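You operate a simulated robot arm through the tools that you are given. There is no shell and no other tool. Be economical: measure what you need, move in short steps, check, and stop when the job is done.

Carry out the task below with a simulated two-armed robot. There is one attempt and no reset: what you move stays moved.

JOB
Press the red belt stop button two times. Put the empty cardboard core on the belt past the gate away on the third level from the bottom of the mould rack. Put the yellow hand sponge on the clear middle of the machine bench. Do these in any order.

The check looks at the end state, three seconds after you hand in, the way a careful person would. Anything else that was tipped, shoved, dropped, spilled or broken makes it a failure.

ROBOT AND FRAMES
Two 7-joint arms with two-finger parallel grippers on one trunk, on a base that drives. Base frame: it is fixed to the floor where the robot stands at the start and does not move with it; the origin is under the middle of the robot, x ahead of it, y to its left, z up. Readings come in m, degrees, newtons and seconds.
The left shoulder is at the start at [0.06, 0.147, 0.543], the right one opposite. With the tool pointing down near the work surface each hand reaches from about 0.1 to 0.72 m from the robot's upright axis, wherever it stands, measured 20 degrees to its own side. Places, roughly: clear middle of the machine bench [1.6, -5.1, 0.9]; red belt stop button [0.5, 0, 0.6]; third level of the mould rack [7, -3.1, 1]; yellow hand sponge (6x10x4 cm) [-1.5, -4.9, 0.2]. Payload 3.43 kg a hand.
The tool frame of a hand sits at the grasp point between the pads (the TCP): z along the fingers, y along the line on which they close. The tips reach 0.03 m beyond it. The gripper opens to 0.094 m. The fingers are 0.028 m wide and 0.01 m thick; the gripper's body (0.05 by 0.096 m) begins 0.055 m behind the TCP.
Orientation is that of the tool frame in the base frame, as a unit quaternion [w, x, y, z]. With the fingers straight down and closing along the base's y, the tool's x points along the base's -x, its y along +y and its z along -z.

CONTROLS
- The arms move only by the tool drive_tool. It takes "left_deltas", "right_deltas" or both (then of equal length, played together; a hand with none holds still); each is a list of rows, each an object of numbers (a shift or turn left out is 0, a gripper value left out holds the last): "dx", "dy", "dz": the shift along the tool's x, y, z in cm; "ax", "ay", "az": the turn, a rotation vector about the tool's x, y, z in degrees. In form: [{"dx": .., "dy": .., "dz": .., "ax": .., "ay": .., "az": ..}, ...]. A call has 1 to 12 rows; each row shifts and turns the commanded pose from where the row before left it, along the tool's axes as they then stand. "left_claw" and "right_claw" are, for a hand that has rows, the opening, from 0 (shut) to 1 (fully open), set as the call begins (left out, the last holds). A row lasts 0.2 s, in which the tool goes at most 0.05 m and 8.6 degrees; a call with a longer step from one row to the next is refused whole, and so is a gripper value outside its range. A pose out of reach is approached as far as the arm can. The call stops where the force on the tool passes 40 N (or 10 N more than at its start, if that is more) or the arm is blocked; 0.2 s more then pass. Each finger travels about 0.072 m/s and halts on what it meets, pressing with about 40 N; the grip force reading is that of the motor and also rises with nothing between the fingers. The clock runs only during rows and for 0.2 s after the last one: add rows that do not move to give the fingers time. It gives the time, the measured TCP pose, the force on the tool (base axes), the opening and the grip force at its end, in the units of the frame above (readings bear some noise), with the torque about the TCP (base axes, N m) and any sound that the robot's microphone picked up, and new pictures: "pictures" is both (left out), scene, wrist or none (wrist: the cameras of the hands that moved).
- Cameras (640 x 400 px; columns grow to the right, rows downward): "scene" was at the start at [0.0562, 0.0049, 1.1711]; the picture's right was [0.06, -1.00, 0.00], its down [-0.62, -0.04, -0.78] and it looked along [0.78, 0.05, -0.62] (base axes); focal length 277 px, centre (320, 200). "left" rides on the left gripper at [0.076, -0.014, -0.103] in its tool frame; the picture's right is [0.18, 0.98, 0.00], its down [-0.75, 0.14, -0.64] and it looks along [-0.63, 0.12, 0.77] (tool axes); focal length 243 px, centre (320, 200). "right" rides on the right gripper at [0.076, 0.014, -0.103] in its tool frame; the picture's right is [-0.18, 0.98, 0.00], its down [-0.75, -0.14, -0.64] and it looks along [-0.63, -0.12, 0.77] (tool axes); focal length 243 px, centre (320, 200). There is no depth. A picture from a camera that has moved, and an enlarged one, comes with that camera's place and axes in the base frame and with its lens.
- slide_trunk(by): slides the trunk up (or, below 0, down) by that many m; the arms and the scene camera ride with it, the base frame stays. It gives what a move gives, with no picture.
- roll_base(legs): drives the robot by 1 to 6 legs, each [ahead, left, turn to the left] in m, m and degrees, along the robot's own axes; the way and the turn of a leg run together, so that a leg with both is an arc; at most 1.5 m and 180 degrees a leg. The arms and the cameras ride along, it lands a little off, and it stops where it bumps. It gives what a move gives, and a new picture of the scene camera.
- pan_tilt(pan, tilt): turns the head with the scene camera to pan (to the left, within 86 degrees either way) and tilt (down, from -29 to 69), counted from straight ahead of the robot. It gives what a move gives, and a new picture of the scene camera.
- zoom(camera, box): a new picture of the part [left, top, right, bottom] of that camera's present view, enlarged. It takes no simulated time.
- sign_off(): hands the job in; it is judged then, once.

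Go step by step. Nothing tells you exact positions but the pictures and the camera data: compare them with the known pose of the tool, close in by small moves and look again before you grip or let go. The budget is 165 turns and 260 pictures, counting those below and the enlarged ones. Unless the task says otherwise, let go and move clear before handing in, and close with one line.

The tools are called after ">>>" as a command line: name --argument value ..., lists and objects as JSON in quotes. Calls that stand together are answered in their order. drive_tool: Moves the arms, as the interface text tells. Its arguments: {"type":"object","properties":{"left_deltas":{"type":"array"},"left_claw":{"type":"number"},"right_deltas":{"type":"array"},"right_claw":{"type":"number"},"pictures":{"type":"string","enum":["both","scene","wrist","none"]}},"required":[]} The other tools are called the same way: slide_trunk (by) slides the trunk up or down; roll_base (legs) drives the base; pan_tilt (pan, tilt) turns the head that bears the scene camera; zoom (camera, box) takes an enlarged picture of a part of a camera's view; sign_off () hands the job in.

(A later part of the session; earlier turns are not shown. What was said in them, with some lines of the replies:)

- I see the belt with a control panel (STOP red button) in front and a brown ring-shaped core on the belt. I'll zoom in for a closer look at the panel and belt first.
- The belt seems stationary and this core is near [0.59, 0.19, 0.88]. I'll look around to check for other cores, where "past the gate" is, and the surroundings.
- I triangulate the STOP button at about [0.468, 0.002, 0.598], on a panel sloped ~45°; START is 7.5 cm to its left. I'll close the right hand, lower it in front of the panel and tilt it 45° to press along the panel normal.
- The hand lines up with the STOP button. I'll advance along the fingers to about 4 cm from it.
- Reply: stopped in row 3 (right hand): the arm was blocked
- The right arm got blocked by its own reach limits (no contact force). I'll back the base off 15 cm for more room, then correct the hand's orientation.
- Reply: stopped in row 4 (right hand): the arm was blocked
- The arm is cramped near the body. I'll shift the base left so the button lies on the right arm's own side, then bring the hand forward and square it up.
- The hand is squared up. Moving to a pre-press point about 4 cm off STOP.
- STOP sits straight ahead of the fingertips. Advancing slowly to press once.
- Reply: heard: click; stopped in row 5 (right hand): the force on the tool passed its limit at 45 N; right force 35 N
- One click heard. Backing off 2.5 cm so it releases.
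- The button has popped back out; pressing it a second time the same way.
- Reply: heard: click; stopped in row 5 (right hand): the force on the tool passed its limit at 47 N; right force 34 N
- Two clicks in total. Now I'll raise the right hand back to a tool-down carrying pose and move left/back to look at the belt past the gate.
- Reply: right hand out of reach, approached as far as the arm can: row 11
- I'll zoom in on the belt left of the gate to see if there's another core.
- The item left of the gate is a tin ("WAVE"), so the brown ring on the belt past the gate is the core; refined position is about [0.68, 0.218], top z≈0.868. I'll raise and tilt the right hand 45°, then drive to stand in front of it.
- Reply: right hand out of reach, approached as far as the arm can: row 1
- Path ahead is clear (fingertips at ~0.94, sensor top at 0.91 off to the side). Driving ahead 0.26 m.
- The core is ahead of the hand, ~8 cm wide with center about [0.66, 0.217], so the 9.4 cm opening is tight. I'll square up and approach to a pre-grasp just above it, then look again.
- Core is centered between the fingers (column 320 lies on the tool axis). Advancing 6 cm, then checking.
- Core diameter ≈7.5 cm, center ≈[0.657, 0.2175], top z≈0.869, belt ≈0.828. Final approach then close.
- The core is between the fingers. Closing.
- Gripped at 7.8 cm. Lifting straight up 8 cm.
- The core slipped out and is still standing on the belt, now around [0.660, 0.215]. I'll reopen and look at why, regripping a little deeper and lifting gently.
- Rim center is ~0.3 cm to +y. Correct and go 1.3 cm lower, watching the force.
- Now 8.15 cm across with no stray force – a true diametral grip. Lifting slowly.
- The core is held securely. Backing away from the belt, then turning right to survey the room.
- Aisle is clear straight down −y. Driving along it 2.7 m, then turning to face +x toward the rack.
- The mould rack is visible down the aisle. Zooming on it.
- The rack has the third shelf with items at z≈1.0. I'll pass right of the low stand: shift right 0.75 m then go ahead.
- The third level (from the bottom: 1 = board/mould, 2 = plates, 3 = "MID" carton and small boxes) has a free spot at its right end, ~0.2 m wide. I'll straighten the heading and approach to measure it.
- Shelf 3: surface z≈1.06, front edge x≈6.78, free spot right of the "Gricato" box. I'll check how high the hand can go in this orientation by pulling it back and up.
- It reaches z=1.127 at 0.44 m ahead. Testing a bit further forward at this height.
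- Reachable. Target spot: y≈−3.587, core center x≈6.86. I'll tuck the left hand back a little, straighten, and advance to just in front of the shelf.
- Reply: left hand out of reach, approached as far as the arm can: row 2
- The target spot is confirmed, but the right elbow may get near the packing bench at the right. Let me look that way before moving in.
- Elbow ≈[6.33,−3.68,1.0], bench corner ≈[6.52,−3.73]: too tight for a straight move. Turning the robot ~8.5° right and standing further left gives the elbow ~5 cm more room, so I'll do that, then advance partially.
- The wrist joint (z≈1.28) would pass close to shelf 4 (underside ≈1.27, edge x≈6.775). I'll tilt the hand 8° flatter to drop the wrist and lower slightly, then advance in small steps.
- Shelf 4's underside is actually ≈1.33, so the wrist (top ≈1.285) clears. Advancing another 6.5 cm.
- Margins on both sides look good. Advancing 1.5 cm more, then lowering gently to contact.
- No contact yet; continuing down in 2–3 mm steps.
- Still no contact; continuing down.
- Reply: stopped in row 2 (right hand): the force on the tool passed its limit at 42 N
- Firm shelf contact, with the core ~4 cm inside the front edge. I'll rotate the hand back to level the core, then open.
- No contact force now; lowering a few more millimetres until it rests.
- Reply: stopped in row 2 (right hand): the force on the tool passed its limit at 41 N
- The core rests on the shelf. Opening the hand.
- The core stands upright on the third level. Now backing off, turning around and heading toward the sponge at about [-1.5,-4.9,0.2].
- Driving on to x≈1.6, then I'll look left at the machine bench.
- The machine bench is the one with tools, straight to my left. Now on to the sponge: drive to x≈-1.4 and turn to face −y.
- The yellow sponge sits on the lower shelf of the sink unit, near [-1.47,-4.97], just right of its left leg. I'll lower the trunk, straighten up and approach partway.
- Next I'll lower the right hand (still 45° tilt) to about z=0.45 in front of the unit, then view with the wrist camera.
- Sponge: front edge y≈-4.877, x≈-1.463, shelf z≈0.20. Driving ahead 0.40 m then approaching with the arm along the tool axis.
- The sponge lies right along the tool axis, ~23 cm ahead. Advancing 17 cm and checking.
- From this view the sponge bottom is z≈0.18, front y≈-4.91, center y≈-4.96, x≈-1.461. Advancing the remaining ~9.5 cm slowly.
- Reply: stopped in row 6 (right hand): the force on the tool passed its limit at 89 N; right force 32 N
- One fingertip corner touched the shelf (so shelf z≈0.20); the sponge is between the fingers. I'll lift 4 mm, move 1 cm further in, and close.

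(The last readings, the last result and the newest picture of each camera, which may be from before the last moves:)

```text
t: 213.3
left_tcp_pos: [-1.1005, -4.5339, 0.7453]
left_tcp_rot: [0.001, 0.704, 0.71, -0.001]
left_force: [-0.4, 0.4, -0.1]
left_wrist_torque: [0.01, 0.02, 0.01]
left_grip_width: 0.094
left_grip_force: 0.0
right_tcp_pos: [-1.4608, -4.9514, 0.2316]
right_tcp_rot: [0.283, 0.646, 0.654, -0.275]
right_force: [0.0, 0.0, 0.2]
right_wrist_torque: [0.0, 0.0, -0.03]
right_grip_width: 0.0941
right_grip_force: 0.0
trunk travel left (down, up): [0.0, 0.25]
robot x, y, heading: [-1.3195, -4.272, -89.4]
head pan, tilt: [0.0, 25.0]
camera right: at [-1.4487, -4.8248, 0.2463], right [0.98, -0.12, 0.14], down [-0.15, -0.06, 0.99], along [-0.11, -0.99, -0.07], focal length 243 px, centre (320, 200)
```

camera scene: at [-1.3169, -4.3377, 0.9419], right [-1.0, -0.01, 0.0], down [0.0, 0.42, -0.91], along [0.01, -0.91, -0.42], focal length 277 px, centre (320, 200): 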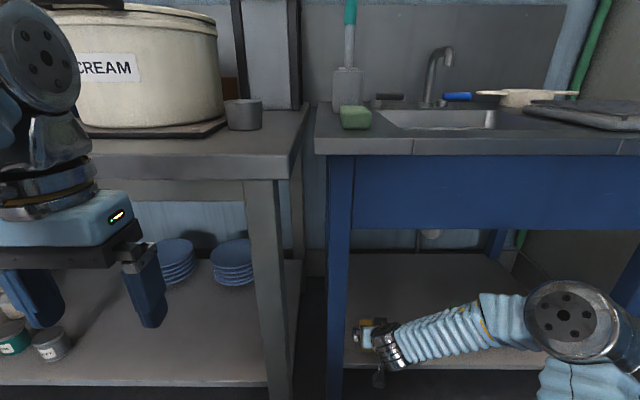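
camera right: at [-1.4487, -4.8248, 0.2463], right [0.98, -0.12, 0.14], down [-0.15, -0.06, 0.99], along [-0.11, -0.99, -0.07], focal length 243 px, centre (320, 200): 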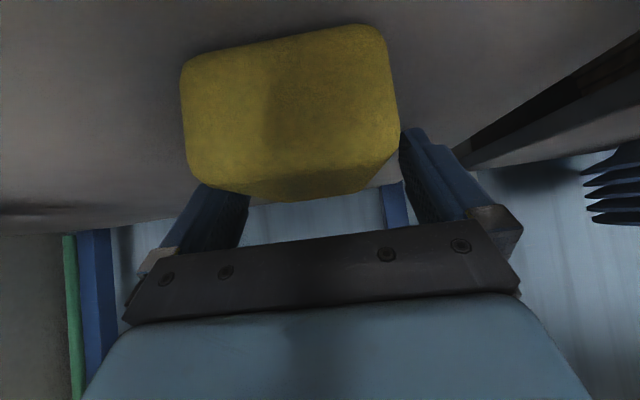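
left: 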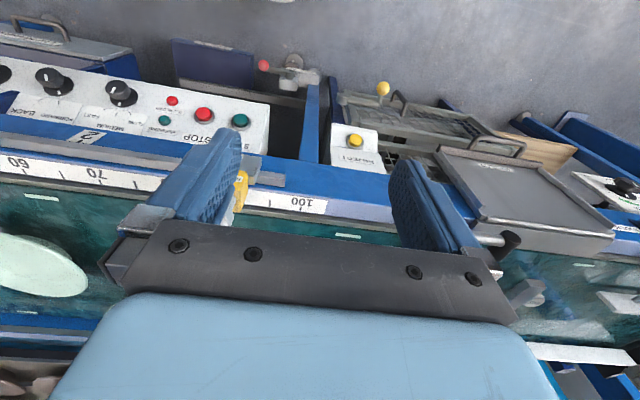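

The sponge is centered between the fingers. Closing.

>>> drive_tool --right_claw 0 --right_deltas '[{}, {}, {}, {}]' --pictures "none"

>>> drive_tool --right_deltas '[{"dz": -0.5, "dx": -0.5}, {"dz": -0.9, "dx": -0.9}, {"dz": -1.2, "dx": -1.2}, {}]' --pictures "wrist"

```text
t: 214.3
left_tcp_pos: [-1.1008, -4.5334, 0.7445]
left_tcp_rot: [0.001, 0.704, 0.711, -0.001]
left_force: [-0.2, -0.4, 0.4]
left_wrist_torque: [-0.03, -0.03, -0.01]
left_grip_width: 0.0941
left_grip_force: 0.0
right_tcp_pos: [-1.4599, -4.9509, 0.2319]
right_tcp_rot: [0.283, 0.646, 0.654, -0.275]
right_force: [0.3, -0.3, -0.4]
right_wrist_torque: [0.0, 0.01, -0.02]
right_grip_width: 0.0578
right_grip_force: 40.0
trunk travel left (down, up): [0.0, 0.25]
robot x, y, heading: [-1.3197, -4.2699, -89.3]
head pan, tilt: [0.0, 25.0]
```

```text
t: 215.3
left_tcp_pos: [-1.0997, -4.5341, 0.7448]
left_tcp_rot: [0.001, 0.704, 0.71, -0.001]
left_force: [0.1, 0.6, -0.5]
left_wrist_torque: [0.01, 0.0, 0.01]
left_grip_width: 0.094
left_grip_force: 0.1
right_tcp_pos: [-1.4612, -4.9491, 0.2679]
right_tcp_rot: [0.283, 0.645, 0.654, -0.275]
right_force: [0.2, 0.0, -0.1]
right_wrist_torque: [0.03, -0.03, 0.01]
right_grip_width: 0.0577
right_grip_force: 40.1
trunk travel left (down, up): [0.0, 0.25]
robot x, y, heading: [-1.3187, -4.2737, -89.4]
head pan, tilt: [0.0, 25.0]
camera right: at [-1.4492, -4.8235, 0.2833], right [0.98, -0.11, 0.14], down [-0.15, -0.05, 0.99], along [-0.11, -0.99, -0.07], focal length 243 px, centre (320, 200)
```

right: 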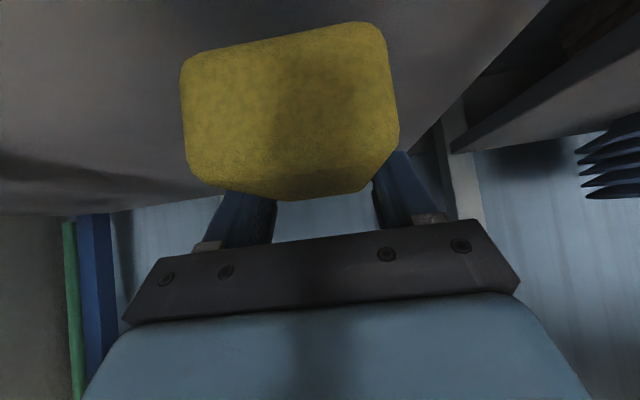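

Sponge is held (5.8 cm). Backing out horizontally, then raising the trunk.

>>> roll_base --legs '[[-0.9, 0, 0]]'

>>> slide_trunk --by 0.25

>>> drive_tool --right_deltas '[{"dz": -3.4, "dx": -3.1}, {"dz": -3.4, "dx": -3.1}, {"dz": -3.4, "dx": -3.1}, {"dz": -3.4, "dx": -3.1}, {"dz": -3.4, "dx": -3.1}, {"dz": -3.4, "dx": -3.1}, {"dz": -3.4, "dx": -3.1}, {"dz": -3.4, "dx": -3.1}, {"dz": -3.4, "dx": -3.1}, {"dz": -3.4, "dx": -3.1}, {}]' --pictures "wrist"

```text
t: 220.1
left_tcp_pos: [-1.1061, -3.6417, 0.7447]
left_tcp_rot: [0.001, 0.709, 0.705, -0.002]
left_force: [-0.2, 0.2, -0.2]
left_wrist_torque: [0.0, 0.0, -0.02]
left_grip_width: 0.0939
left_grip_force: 0.0
right_tcp_pos: [-1.4742, -4.0506, 0.2678]
right_tcp_rot: [0.28, 0.652, 0.648, -0.277]
right_force: [0.0, 0.1, 0.2]
right_wrist_torque: [0.0, 0.01, -0.02]
right_grip_width: 0.0579
right_grip_force: 39.7
trunk travel left (down, up): [0.0, 0.25]
robot x, y, heading: [-1.3181, -3.3804, -90.3]
head pan, tilt: [0.0, 25.0]
camera scene: at [-1.3199, -3.4412, 0.9419], right [-1.0, 0.01, 0.0], down [0.0, 0.42, -0.91], along [-0.01, -0.91, -0.42], focal length 277 px, centre (320, 200)
```

scene: 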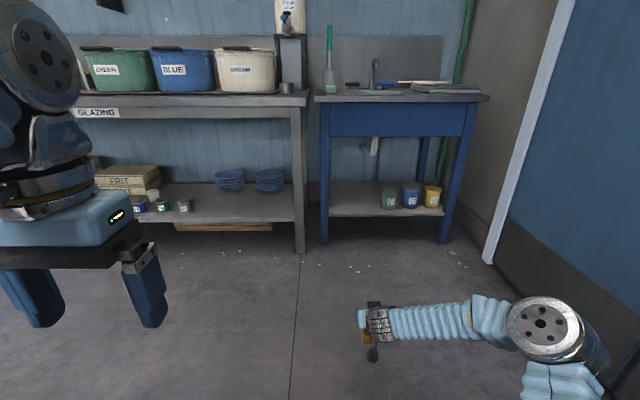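

```text
t: 222.7
left_tcp_pos: [-1.1068, -3.6412, 0.9948]
left_tcp_rot: [0.001, 0.709, 0.705, -0.002]
left_force: [0.1, -0.4, 0.2]
left_wrist_torque: [0.01, 0.0, 0.03]
left_grip_width: 0.0939
left_grip_force: 0.2
right_tcp_pos: [-1.4735, -4.0513, 0.5177]
right_tcp_rot: [0.28, 0.652, 0.648, -0.278]
right_force: [-0.7, -0.8, -0.5]
right_wrist_torque: [0.0, 0.01, -0.02]
right_grip_width: 0.0578
right_grip_force: 39.8
trunk travel left (down, up): [-0.25, 0.0]
robot x, y, heading: [-1.3187, -3.3801, -90.4]
head pan, tilt: [0.0, 25.0]
```

```text
t: 225.1
left_tcp_pos: [-1.1068, -3.6416, 0.9947]
left_tcp_rot: [0.002, 0.709, 0.705, -0.002]
left_force: [0.6, 0.1, 0.1]
left_wrist_torque: [0.01, 0.02, -0.03]
left_grip_width: 0.0942
left_grip_force: 0.0
right_tcp_pos: [-1.4759, -4.019, 0.9794]
right_tcp_rot: [0.281, 0.651, 0.649, -0.277]
right_force: [1.1, -0.7, 0.7]
right_wrist_torque: [0.01, 0.01, -0.02]
right_grip_width: 0.0578
right_grip_force: 39.5
trunk travel left (down, up): [-0.25, 0.0]
robot x, y, heading: [-1.323, -3.3777, -90.3]
head pan, tilt: [0.0, 25.0]
camera right: at [-1.4624, -3.8934, 0.9943], right [0.98, -0.13, 0.14], down [-0.15, -0.05, 0.99], along [-0.12, -0.99, -0.07], focal length 243 px, centre (320, 200)
```

right: 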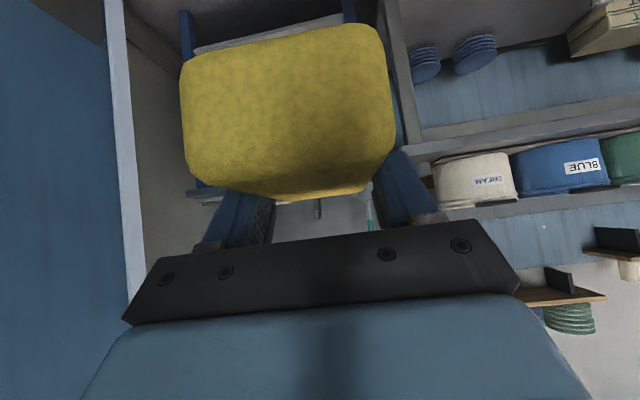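

Sponge raised and held. Sliding left (+x) along the aisle to the machine bench.

>>> roll_base --legs '[[0, 1.5, 0], [0, 1.5, 0]]'

```text
t: 239.6
left_tcp_pos: [1.9329, -3.6099, 0.9942]
left_tcp_rot: [0.001, 0.693, 0.721, -0.001]
left_force: [-0.3, 1.0, -0.1]
left_wrist_torque: [0.0, -0.01, 0.02]
left_grip_width: 0.0942
left_grip_force: 0.1
right_tcp_pos: [1.5809, -4.0056, 0.9796]
right_tcp_rot: [0.288, 0.636, 0.663, -0.271]
right_force: [0.0, -0.9, -1.1]
right_wrist_torque: [-0.03, 0.01, 0.0]
right_grip_width: 0.0579
right_grip_force: 39.6
trunk travel left (down, up): [-0.25, 0.0]
robot x, y, heading: [1.7072, -3.3563, -87.6]
head pan, tilt: [0.0, 25.0]
camera scene: at [1.7105, -3.4197, 1.1919], right [-1.0, -0.04, 0.0], down [-0.02, 0.42, -0.91], along [0.04, -0.91, -0.42], focal length 277 px, centre (320, 200)
```

scene: 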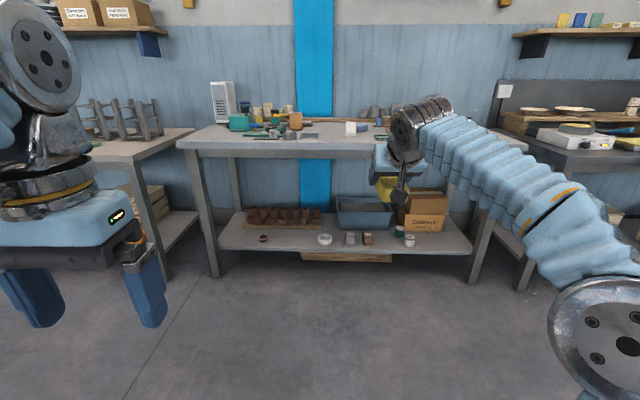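

>>> zoom --camera "scene" --box '[170, 70, 410, 190]'

>>> roll_base --legs '[[0, 0, -2.4], [0.45, 0, 0]]'

>>> zoom --camera "scene" --box '[120, 60, 440, 220]'

```text
2.67 times, centred on (290, 130) of scene
camera zoom: at [1.7105, -3.4197, 1.1919], right [-1.0, -0.04, 0.0], down [-0.02, 0.42, -0.91], along [0.04, -0.91, -0.42], focal length 738 px, centre (400, 387)
```

zoom: 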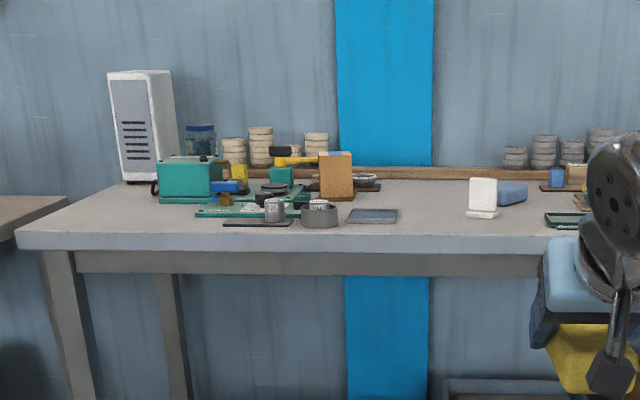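

```text
t: 242.8
left_tcp_pos: [1.9279, -4.0698, 0.995]
left_tcp_rot: [0.001, 0.703, 0.711, -0.001]
left_force: [-0.4, 0.5, -0.2]
left_wrist_torque: [0.02, 0.01, 0.02]
left_grip_width: 0.0938
left_grip_force: 0.1
right_tcp_pos: [1.5649, -4.4541, 0.9798]
right_tcp_rot: [0.283, 0.647, 0.653, -0.275]
right_force: [0.3, 0.2, -0.6]
right_wrist_torque: [-0.02, 0.0, -0.03]
right_grip_width: 0.0577
right_grip_force: 40.2
trunk travel left (down, up): [-0.25, 0.0]
robot x, y, heading: [1.7073, -3.8123, -89.6]
head pan, tilt: [0.0, 25.0]
camera scene: at [1.7112, -3.8726, 1.1919], right [-1.0, -0.01, 0.0], down [0.0, 0.42, -0.91], along [0.01, -0.91, -0.42], focal length 277 px, centre (320, 200)
```

scene: 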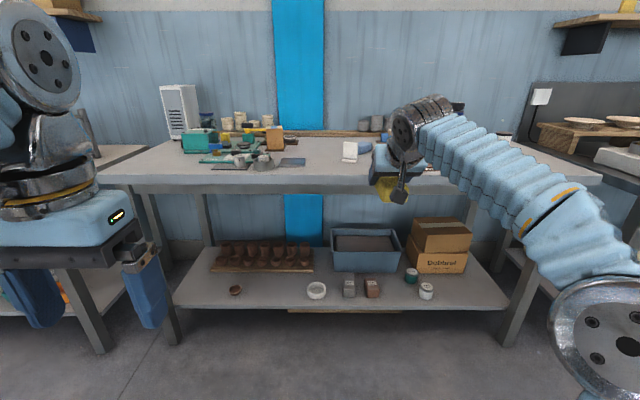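

```text
2.00 times, centred on (280, 140) of scene
camera zoom: at [1.7112, -3.8726, 1.1919], right [-1.0, -0.01, 0.0], down [0.0, 0.42, -0.91], along [0.01, -0.91, -0.42], focal length 554 px, centre (400, 320)
```

zoom: 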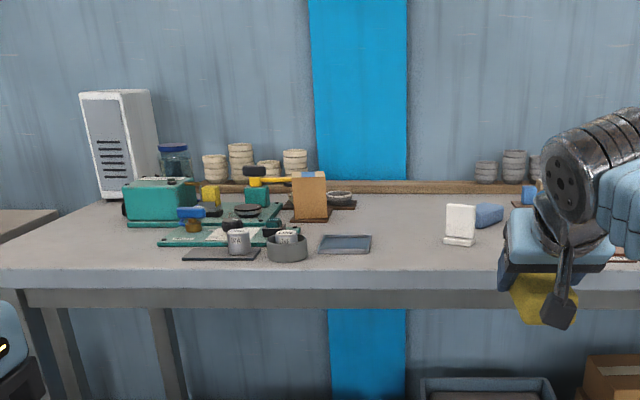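

The clear area lies between the grey mat (right edge x≈1.775) and the white block (left edge x≈1.638); bench top z≈0.87. I'll aim at x≈1.715 and move in partway at hover height.

>>> roll_base --legs '[[0, 0.15, 0], [0.3, 0, 0]]'

>>> drive_tool --right_deltas '[{}]' --pictures "wrist"

>>> zoom --camera "scene" --box '[160, 60, 480, 260]'

```text
t: 245.8
left_tcp_pos: [2.0859, -4.3653, 0.9948]
left_tcp_rot: [0.001, 0.702, 0.712, -0.001]
left_force: [-0.1, 0.2, 0.3]
left_wrist_torque: [-0.05, -0.03, 0.0]
left_grip_width: 0.0939
left_grip_force: 0.0
right_tcp_pos: [1.7247, -4.7522, 0.978]
right_tcp_rot: [0.284, 0.645, 0.655, -0.274]
right_force: [-0.2, 1.1, 0.1]
right_wrist_torque: [-0.02, 0.0, 0.01]
right_grip_width: 0.0577
right_grip_force: 40.4
trunk travel left (down, up): [-0.25, 0.0]
robot x, y, heading: [1.868, -4.1062, -89.4]
head pan, tilt: [0.0, 25.0]
camera scene: at [1.8687, -4.1695, 1.1919], right [-1.0, -0.01, 0.0], down [-0.01, 0.42, -0.91], along [0.01, -0.91, -0.42], focal length 277 px, centre (320, 200)
```

scene: 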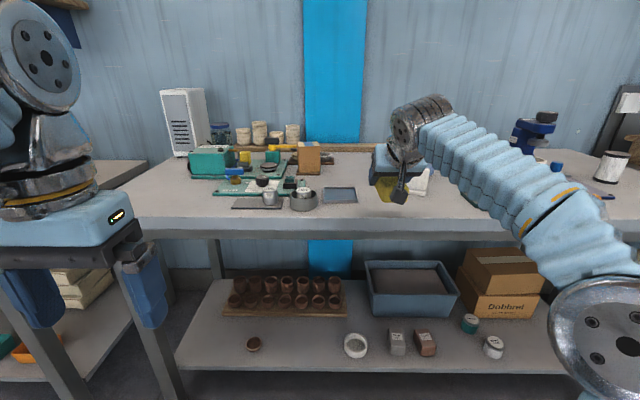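

```text
t: 246.2
left_tcp_pos: [2.0856, -4.3654, 0.995]
left_tcp_rot: [0.001, 0.703, 0.711, -0.001]
left_force: [0.1, -0.1, -0.6]
left_wrist_torque: [-0.03, -0.02, -0.04]
left_grip_width: 0.0941
left_grip_force: 0.0
right_tcp_pos: [1.7253, -4.7509, 0.9779]
right_tcp_rot: [0.284, 0.645, 0.654, -0.275]
right_force: [0.4, 0.5, -0.6]
right_wrist_torque: [0.01, -0.07, 0.0]
right_grip_width: 0.0577
right_grip_force: 40.3
trunk travel left (down, up): [-0.25, 0.0]
robot x, y, heading: [1.8682, -4.1045, -89.2]
head pan, tilt: [0.0, 25.0]
camera right: at [1.7355, -4.6248, 0.9939], right [0.98, -0.11, 0.14], down [-0.15, -0.06, 0.99], along [-0.1, -0.99, -0.07], focal length 243 px, centre (320, 200)
```

right: 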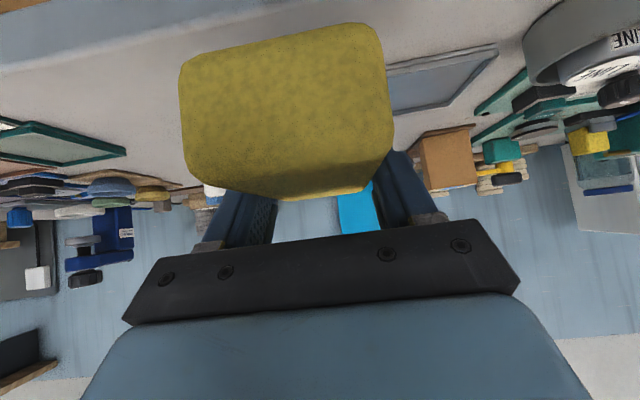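

```text
2.00 times, centred on (320, 160) of scene
camera zoom: at [1.8687, -4.1696, 1.1919], right [-1.0, -0.01, 0.0], down [-0.01, 0.42, -0.91], along [0.01, -0.91, -0.42], focal length 554 px, centre (320, 280)
```

zoom: 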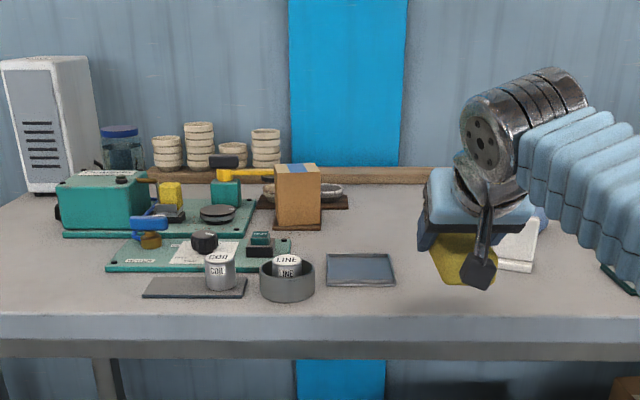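

Clear gap x≈1.62–1.775. I'll target the sponge at about [1.70,-5.02]: shift right 2.8 cm, ahead 0.28 m.

>>> roll_base --legs '[[0, -0.028, 0], [0.27, 0, 0]]'

>>> zoom --camera "scene" --box '[200, 60, 520, 260]'

>>> drive_tool --right_deltas '[{}]' --pictures "wrist"

```text
t: 248.5
left_tcp_pos: [2.0641, -4.6302, 0.9954]
left_tcp_rot: [0.001, 0.702, 0.713, -0.002]
left_force: [-0.1, -0.9, 0.1]
left_wrist_torque: [-0.03, -0.01, 0.01]
left_grip_width: 0.0939
left_grip_force: 0.1
right_tcp_pos: [1.7025, -5.0175, 0.9781]
right_tcp_rot: [0.284, 0.643, 0.656, -0.274]
right_force: [0.7, 1.1, -0.8]
right_wrist_torque: [0.0, -0.01, 0.05]
right_grip_width: 0.0579
right_grip_force: 40.5
trunk travel left (down, up): [-0.25, 0.0]
robot x, y, heading: [1.8451, -4.373, -89.0]
head pan, tilt: [0.0, 25.0]
camera scene: at [1.8451, -4.4344, 1.1919], right [-1.0, -0.02, 0.0], down [-0.01, 0.42, -0.91], along [0.02, -0.91, -0.42], focal length 277 px, centre (320, 200)
```

scene: 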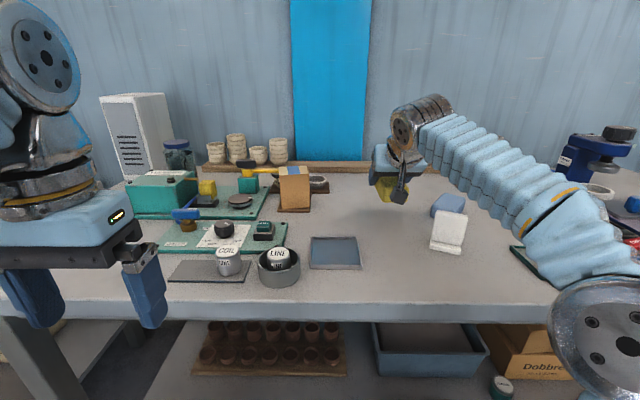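

```text
2.00 times, centred on (360, 160) of scene
camera zoom: at [1.8451, -4.4344, 1.1919], right [-1.0, -0.02, 0.0], down [-0.01, 0.42, -0.91], along [0.02, -0.91, -0.42], focal length 554 px, centre (240, 280)
```

zoom: 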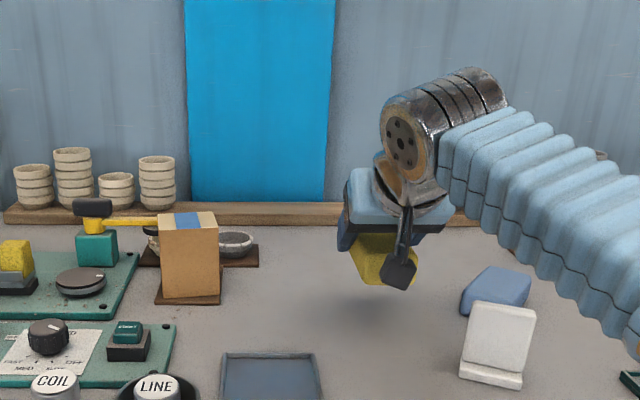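

```text
t: 248.9
left_tcp_pos: [2.0631, -4.6292, 0.9948]
left_tcp_rot: [0.001, 0.701, 0.713, -0.001]
left_force: [-0.6, 0.5, -0.4]
left_wrist_torque: [0.0, -0.01, 0.04]
left_grip_width: 0.0937
left_grip_force: 0.1
right_tcp_pos: [1.7027, -5.0172, 0.9787]
right_tcp_rot: [0.284, 0.643, 0.656, -0.274]
right_force: [-0.8, 0.3, 1.1]
right_wrist_torque: [-0.02, 0.03, 0.02]
right_grip_width: 0.0578
right_grip_force: 39.9
trunk travel left (down, up): [-0.25, 0.0]
robot x, y, heading: [1.8441, -4.3722, -89.2]
head pan, tilt: [0.0, 25.0]
camera right: at [1.7131, -4.8901, 0.9938], right [0.98, -0.11, 0.14], down [-0.15, -0.06, 0.99], along [-0.1, -0.99, -0.07], focal length 243 px, centre (320, 200)
```

right: 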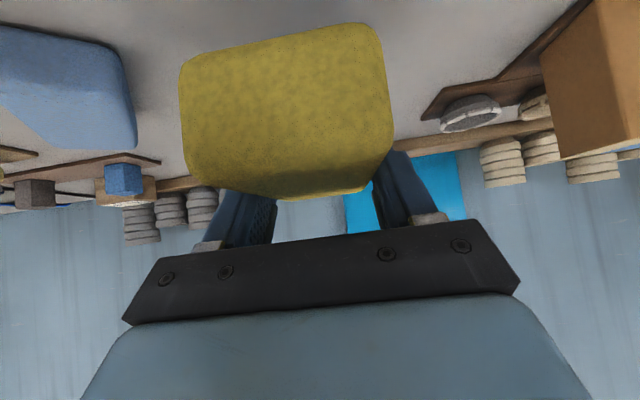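

All clear around. Lowering 6 cm, then in small steps until contact.

>>> drive_tool --right_deltas '[{"dz": 1.4, "dx": 1.45}, {"dz": 1.4, "dx": 1.45}, {"dz": 1.0, "dx": 1.0}, {"dz": 0.3, "dx": 0.3}, {}]' --pictures "both"

```text
t: 250.1
left_tcp_pos: [2.0623, -4.6297, 0.995]
left_tcp_rot: [0.001, 0.701, 0.713, -0.002]
left_force: [-0.1, 1.4, 0.5]
left_wrist_torque: [0.0, -0.02, 0.03]
left_grip_width: 0.0939
left_grip_force: 0.1
right_tcp_pos: [1.7023, -5.0177, 0.9211]
right_tcp_rot: [0.284, 0.644, 0.655, -0.275]
right_force: [0.0, 0.3, 0.1]
right_wrist_torque: [0.0, 0.02, -0.01]
right_grip_width: 0.0574
right_grip_force: 40.1
trunk travel left (down, up): [-0.25, 0.0]
robot x, y, heading: [1.8427, -4.3747, -89.0]
head pan, tilt: [0.0, 25.0]
camera scene: at [1.8451, -4.4345, 1.1919], right [-1.0, -0.02, 0.0], down [-0.01, 0.42, -0.91], along [0.02, -0.91, -0.42], focal length 277 px, centre (320, 200)
camera right: at [1.7138, -4.8913, 0.9356], right [0.98, -0.11, 0.14], down [-0.15, -0.06, 0.99], along [-0.1, -0.99, -0.07], focal length 243 px, centre (320, 200)
```

scene: 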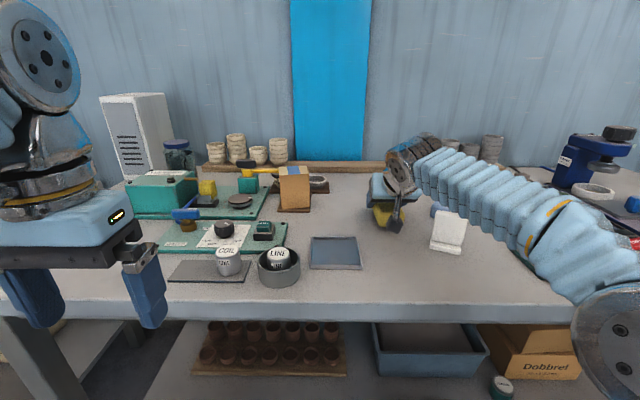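
right: 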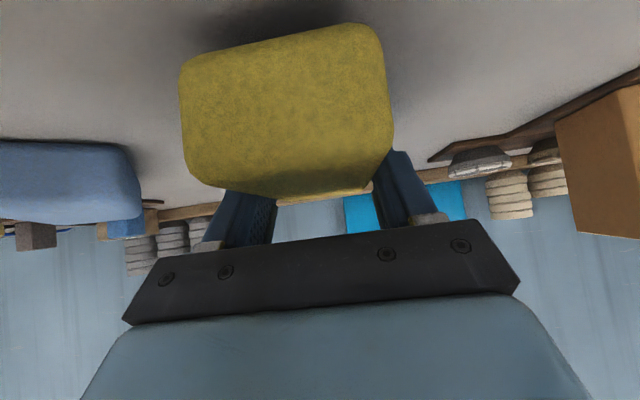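

>>> drive_tool --right_deltas '[{"dz": 0.3, "dx": 0.3}, {"dz": 0.2, "dx": 0.2}, {}]' --pictures "none"

>>> drive_tool --right_deltas '[{"dz": 0.2, "dx": 0.2}, {"dz": 0.15, "dx": 0.15}, {}]' --pictures "wrist"

```text
t: 250.9
left_tcp_pos: [2.062, -4.6288, 0.9946]
left_tcp_rot: [0.001, 0.702, 0.712, -0.001]
left_force: [1.4, 0.8, 0.3]
left_wrist_torque: [0.01, 0.0, 0.0]
left_grip_width: 0.0942
left_grip_force: 0.0
right_tcp_pos: [1.7021, -5.0175, 0.9138]
right_tcp_rot: [0.284, 0.644, 0.655, -0.274]
right_force: [0.5, 0.0, -1.3]
right_wrist_torque: [0.0, 0.0, 0.03]
right_grip_width: 0.0577
right_grip_force: 40.3
trunk travel left (down, up): [-0.25, 0.0]
robot x, y, heading: [1.8444, -4.3687, -89.2]
head pan, tilt: [0.0, 25.0]
```

```text
t: 251.7
left_tcp_pos: [2.0637, -4.6281, 0.9948]
left_tcp_rot: [0.002, 0.702, 0.713, -0.002]
left_force: [0.2, -0.5, 1.2]
left_wrist_torque: [0.0, -0.01, 0.02]
left_grip_width: 0.094
left_grip_force: 0.0
right_tcp_pos: [1.7035, -5.0177, 0.9119]
right_tcp_rot: [0.286, 0.643, 0.654, -0.277]
right_force: [-0.1, -3.6, 26.1]
right_wrist_torque: [0.84, 0.71, 0.1]
right_grip_width: 0.0577
right_grip_force: 40.1
trunk travel left (down, up): [-0.25, 0.0]
robot x, y, heading: [1.8383, -4.3767, -89.0]
head pan, tilt: [0.0, 25.0]
camera right: at [1.7134, -4.891, 0.9258], right [0.98, -0.11, 0.14], down [-0.15, -0.05, 0.99], along [-0.1, -0.99, -0.06], focal length 243 px, centre (320, 200)
```

right: 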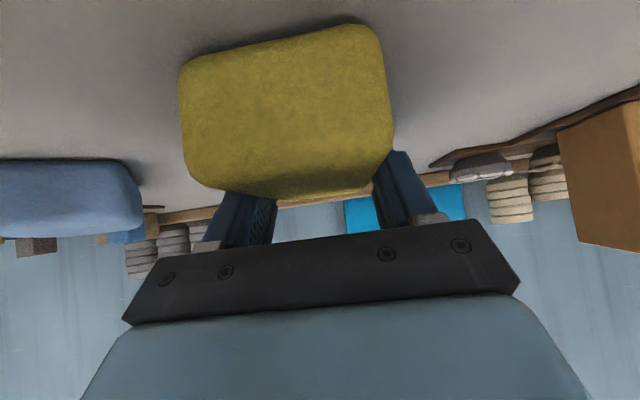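

Contact with the bench (26 N up). Easing up ~1 mm, then opening.

>>> drive_tool --right_deltas '[{"dz": -0.08, "dx": -0.08}, {}]' --pictures "none"

>>> drive_tool --right_claw 1 --right_deltas '[{}, {}, {}]' --pictures "wrist"

```text
t: 252.3
left_tcp_pos: [2.0636, -4.629, 0.995]
left_tcp_rot: [0.002, 0.701, 0.713, -0.002]
left_force: [-0.8, 0.0, -0.1]
left_wrist_torque: [-0.01, -0.03, 0.0]
left_grip_width: 0.0939
left_grip_force: 0.1
right_tcp_pos: [1.7029, -5.0184, 0.9122]
right_tcp_rot: [0.285, 0.643, 0.654, -0.276]
right_force: [0.7, -1.8, 24.9]
right_wrist_torque: [0.04, 0.48, 0.02]
right_grip_width: 0.0577
right_grip_force: 40.1
trunk travel left (down, up): [-0.25, 0.0]
robot x, y, heading: [1.8439, -4.3705, -89.2]
head pan, tilt: [0.0, 25.0]
```

```text
t: 253.1
left_tcp_pos: [2.0636, -4.628, 0.9957]
left_tcp_rot: [0.002, 0.701, 0.713, -0.002]
left_force: [0.0, 0.7, 0.2]
left_wrist_torque: [-0.01, -0.01, 0.01]
left_grip_width: 0.094
left_grip_force: 0.0
right_tcp_pos: [1.7033, -5.0175, 0.9108]
right_tcp_rot: [0.284, 0.644, 0.655, -0.275]
right_force: [12.1, 7.4, 17.1]
right_wrist_torque: [0.0, 0.4, -0.21]
right_grip_width: 0.0869
right_grip_force: 0.1
trunk travel left (down, up): [-0.25, 0.0]
robot x, y, heading: [1.846, -4.3708, -89.1]
head pan, tilt: [0.0, 25.0]
camera right: at [1.7143, -4.8904, 0.9257], right [0.98, -0.11, 0.14], down [-0.14, -0.05, 0.99], along [-0.1, -0.99, -0.07], focal length 243 px, centre (320, 200)
```

right: 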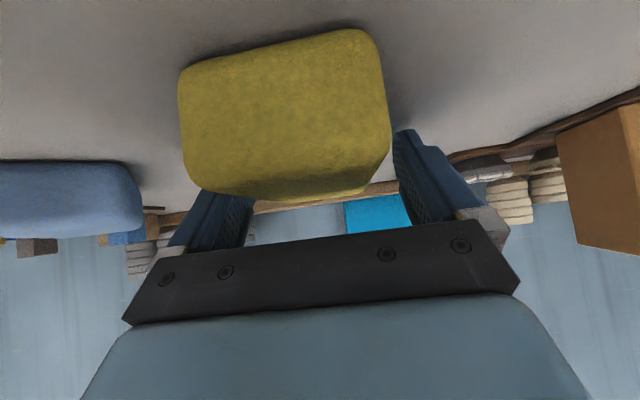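

Released; a fingertip is lightly touching the bench. Lifting straight up then away.

>>> drive_tool --right_deltas '[{"dz": -0.3, "dx": -0.3}, {"dz": -0.7, "dx": -0.7}, {"dz": -1.5, "dx": -1.5}, {"dz": -2, "dx": -2}, {"dz": -2, "dx": -2}, {}]' --pictures "wrist"

>>> roll_base --legs '[[-0.5, 0, 0]]'

>>> zoom --camera "scene" --box '[200, 80, 440, 230]'

```text
t: 254.5
left_tcp_pos: [2.0628, -4.6299, 0.9938]
left_tcp_rot: [0.001, 0.701, 0.713, -0.002]
left_force: [-1.0, 0.4, -0.1]
left_wrist_torque: [0.01, 0.01, -0.01]
left_grip_width: 0.0939
left_grip_force: 0.1
right_tcp_pos: [1.7024, -5.0171, 1.0007]
right_tcp_rot: [0.283, 0.644, 0.655, -0.275]
right_force: [-0.4, -0.4, -0.2]
right_wrist_torque: [-0.01, 0.02, 0.0]
right_grip_width: 0.0938
right_grip_force: 0.1
trunk travel left (down, up): [-0.25, 0.0]
robot x, y, heading: [1.8444, -4.3735, -89.1]
head pan, tilt: [0.0, 25.0]
camera right: at [1.7133, -4.8903, 1.0158], right [0.98, -0.11, 0.14], down [-0.15, -0.06, 0.99], along [-0.1, -0.99, -0.07], focal length 243 px, centre (320, 200)
```

right: 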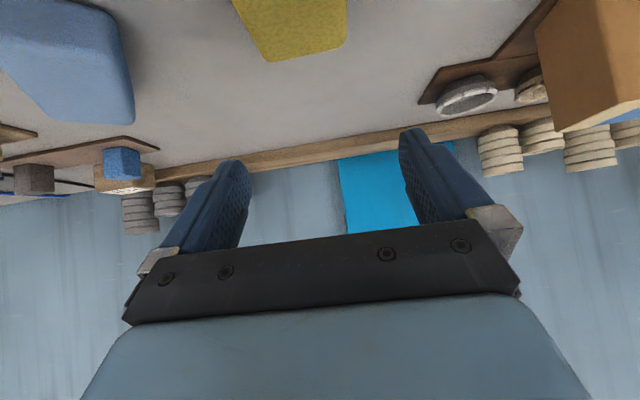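

```text
t: 257.4
left_tcp_pos: [2.0551, -4.1335, 0.9953]
left_tcp_rot: [0.001, 0.699, 0.715, -0.002]
left_force: [-0.4, 0.4, -0.7]
left_wrist_torque: [-0.02, -0.03, -0.02]
left_grip_width: 0.094
left_grip_force: 0.1
right_tcp_pos: [1.6966, -4.5226, 1.0]
right_tcp_rot: [0.284, 0.642, 0.658, -0.274]
right_force: [-0.4, 0.9, -0.2]
right_wrist_torque: [-0.01, -0.01, 0.01]
right_grip_width: 0.094
right_grip_force: 0.0
trunk travel left (down, up): [-0.25, 0.0]
robot x, y, heading: [1.8355, -3.8789, -88.4]
head pan, tilt: [0.0, 25.0]
camera scene: at [1.8351, -3.939, 1.1919], right [-1.0, -0.03, 0.0], down [-0.01, 0.42, -0.91], along [0.02, -0.91, -0.42], focal length 277 px, centre (320, 200)
```

scene: 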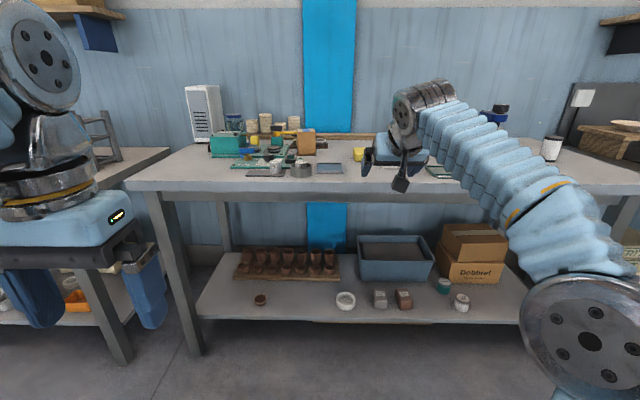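

```text
2.67 times, centred on (320, 155) of scene
camera zoom: at [1.8351, -3.939, 1.1919], right [-1.0, -0.03, 0.0], down [-0.01, 0.42, -0.91], along [0.02, -0.91, -0.42], focal length 738 px, centre (320, 320)
```

zoom: 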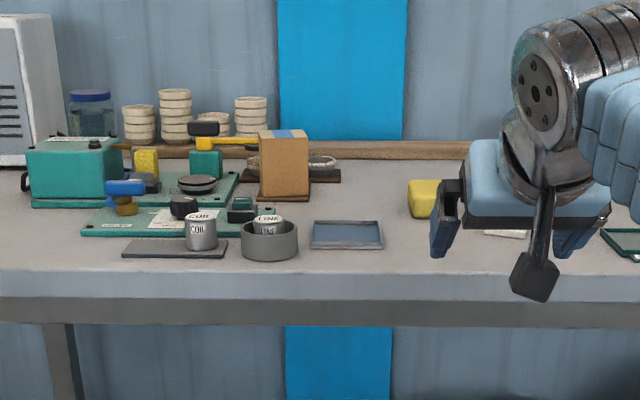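

The sponge rests on the bench. A quick look from the side to confirm it and the white block are undisturbed.

>>> roll_base --legs '[[0, -0.4, 0]]'

>>> zoom --camera "scene" --box '[120, 80, 360, 230]'

```text
t: 259.9
left_tcp_pos: [1.656, -4.1427, 0.9958]
left_tcp_rot: [0.002, 0.694, 0.72, -0.001]
left_force: [-0.2, -0.7, -0.8]
left_wrist_torque: [-0.01, 0.02, 0.03]
left_grip_width: 0.0939
left_grip_force: 0.1
right_tcp_pos: [1.3037, -4.5364, 1.0009]
right_tcp_rot: [0.286, 0.639, 0.661, -0.272]
right_force: [-0.7, 0.1, -0.7]
right_wrist_torque: [-0.04, -0.01, -0.01]
right_grip_width: 0.0938
right_grip_force: 0.1
trunk travel left (down, up): [-0.25, 0.0]
robot x, y, heading: [1.4264, -3.8879, -88.2]
head pan, tilt: [0.0, 25.0]
camera scene: at [1.4357, -3.951, 1.1919], right [-1.0, -0.04, 0.0], down [-0.01, 0.42, -0.91], along [0.03, -0.91, -0.42], focal length 277 px, centre (320, 200)
```

scene: 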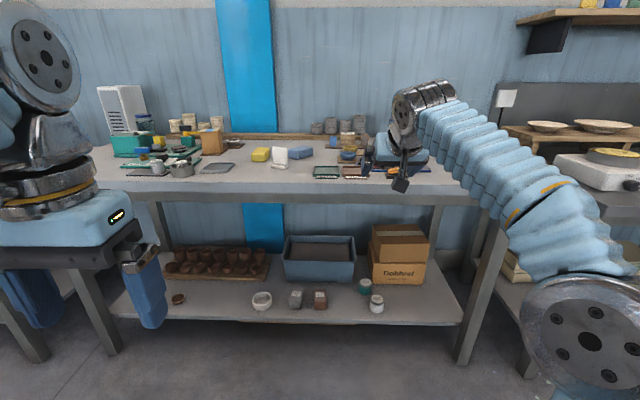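

```text
2.67 times, centred on (240, 155) of scene
camera zoom: at [1.4357, -3.951, 1.1919], right [-1.0, -0.04, 0.0], down [-0.01, 0.42, -0.91], along [0.03, -0.91, -0.42], focal length 738 px, centre (533, 320)
```

zoom: 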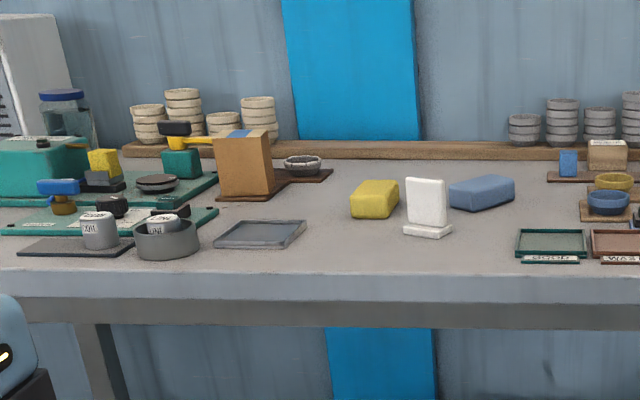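

The sponge lies flat in the clear middle of the bench with its neighbours undisturbed. The core is upright on the third rack level and STOP has been pressed twice, so I'm handing in.

>>> sign_off

```text
The job is handed in.
```

All three parts are done and the job is handed in. The stop button clicked twice. The core stands upright at the right end of the rack's third level. The sponge lies flat in the clear middle of the machine bench. On the first try the core slipped from the grip, but it stayed upright on the belt.
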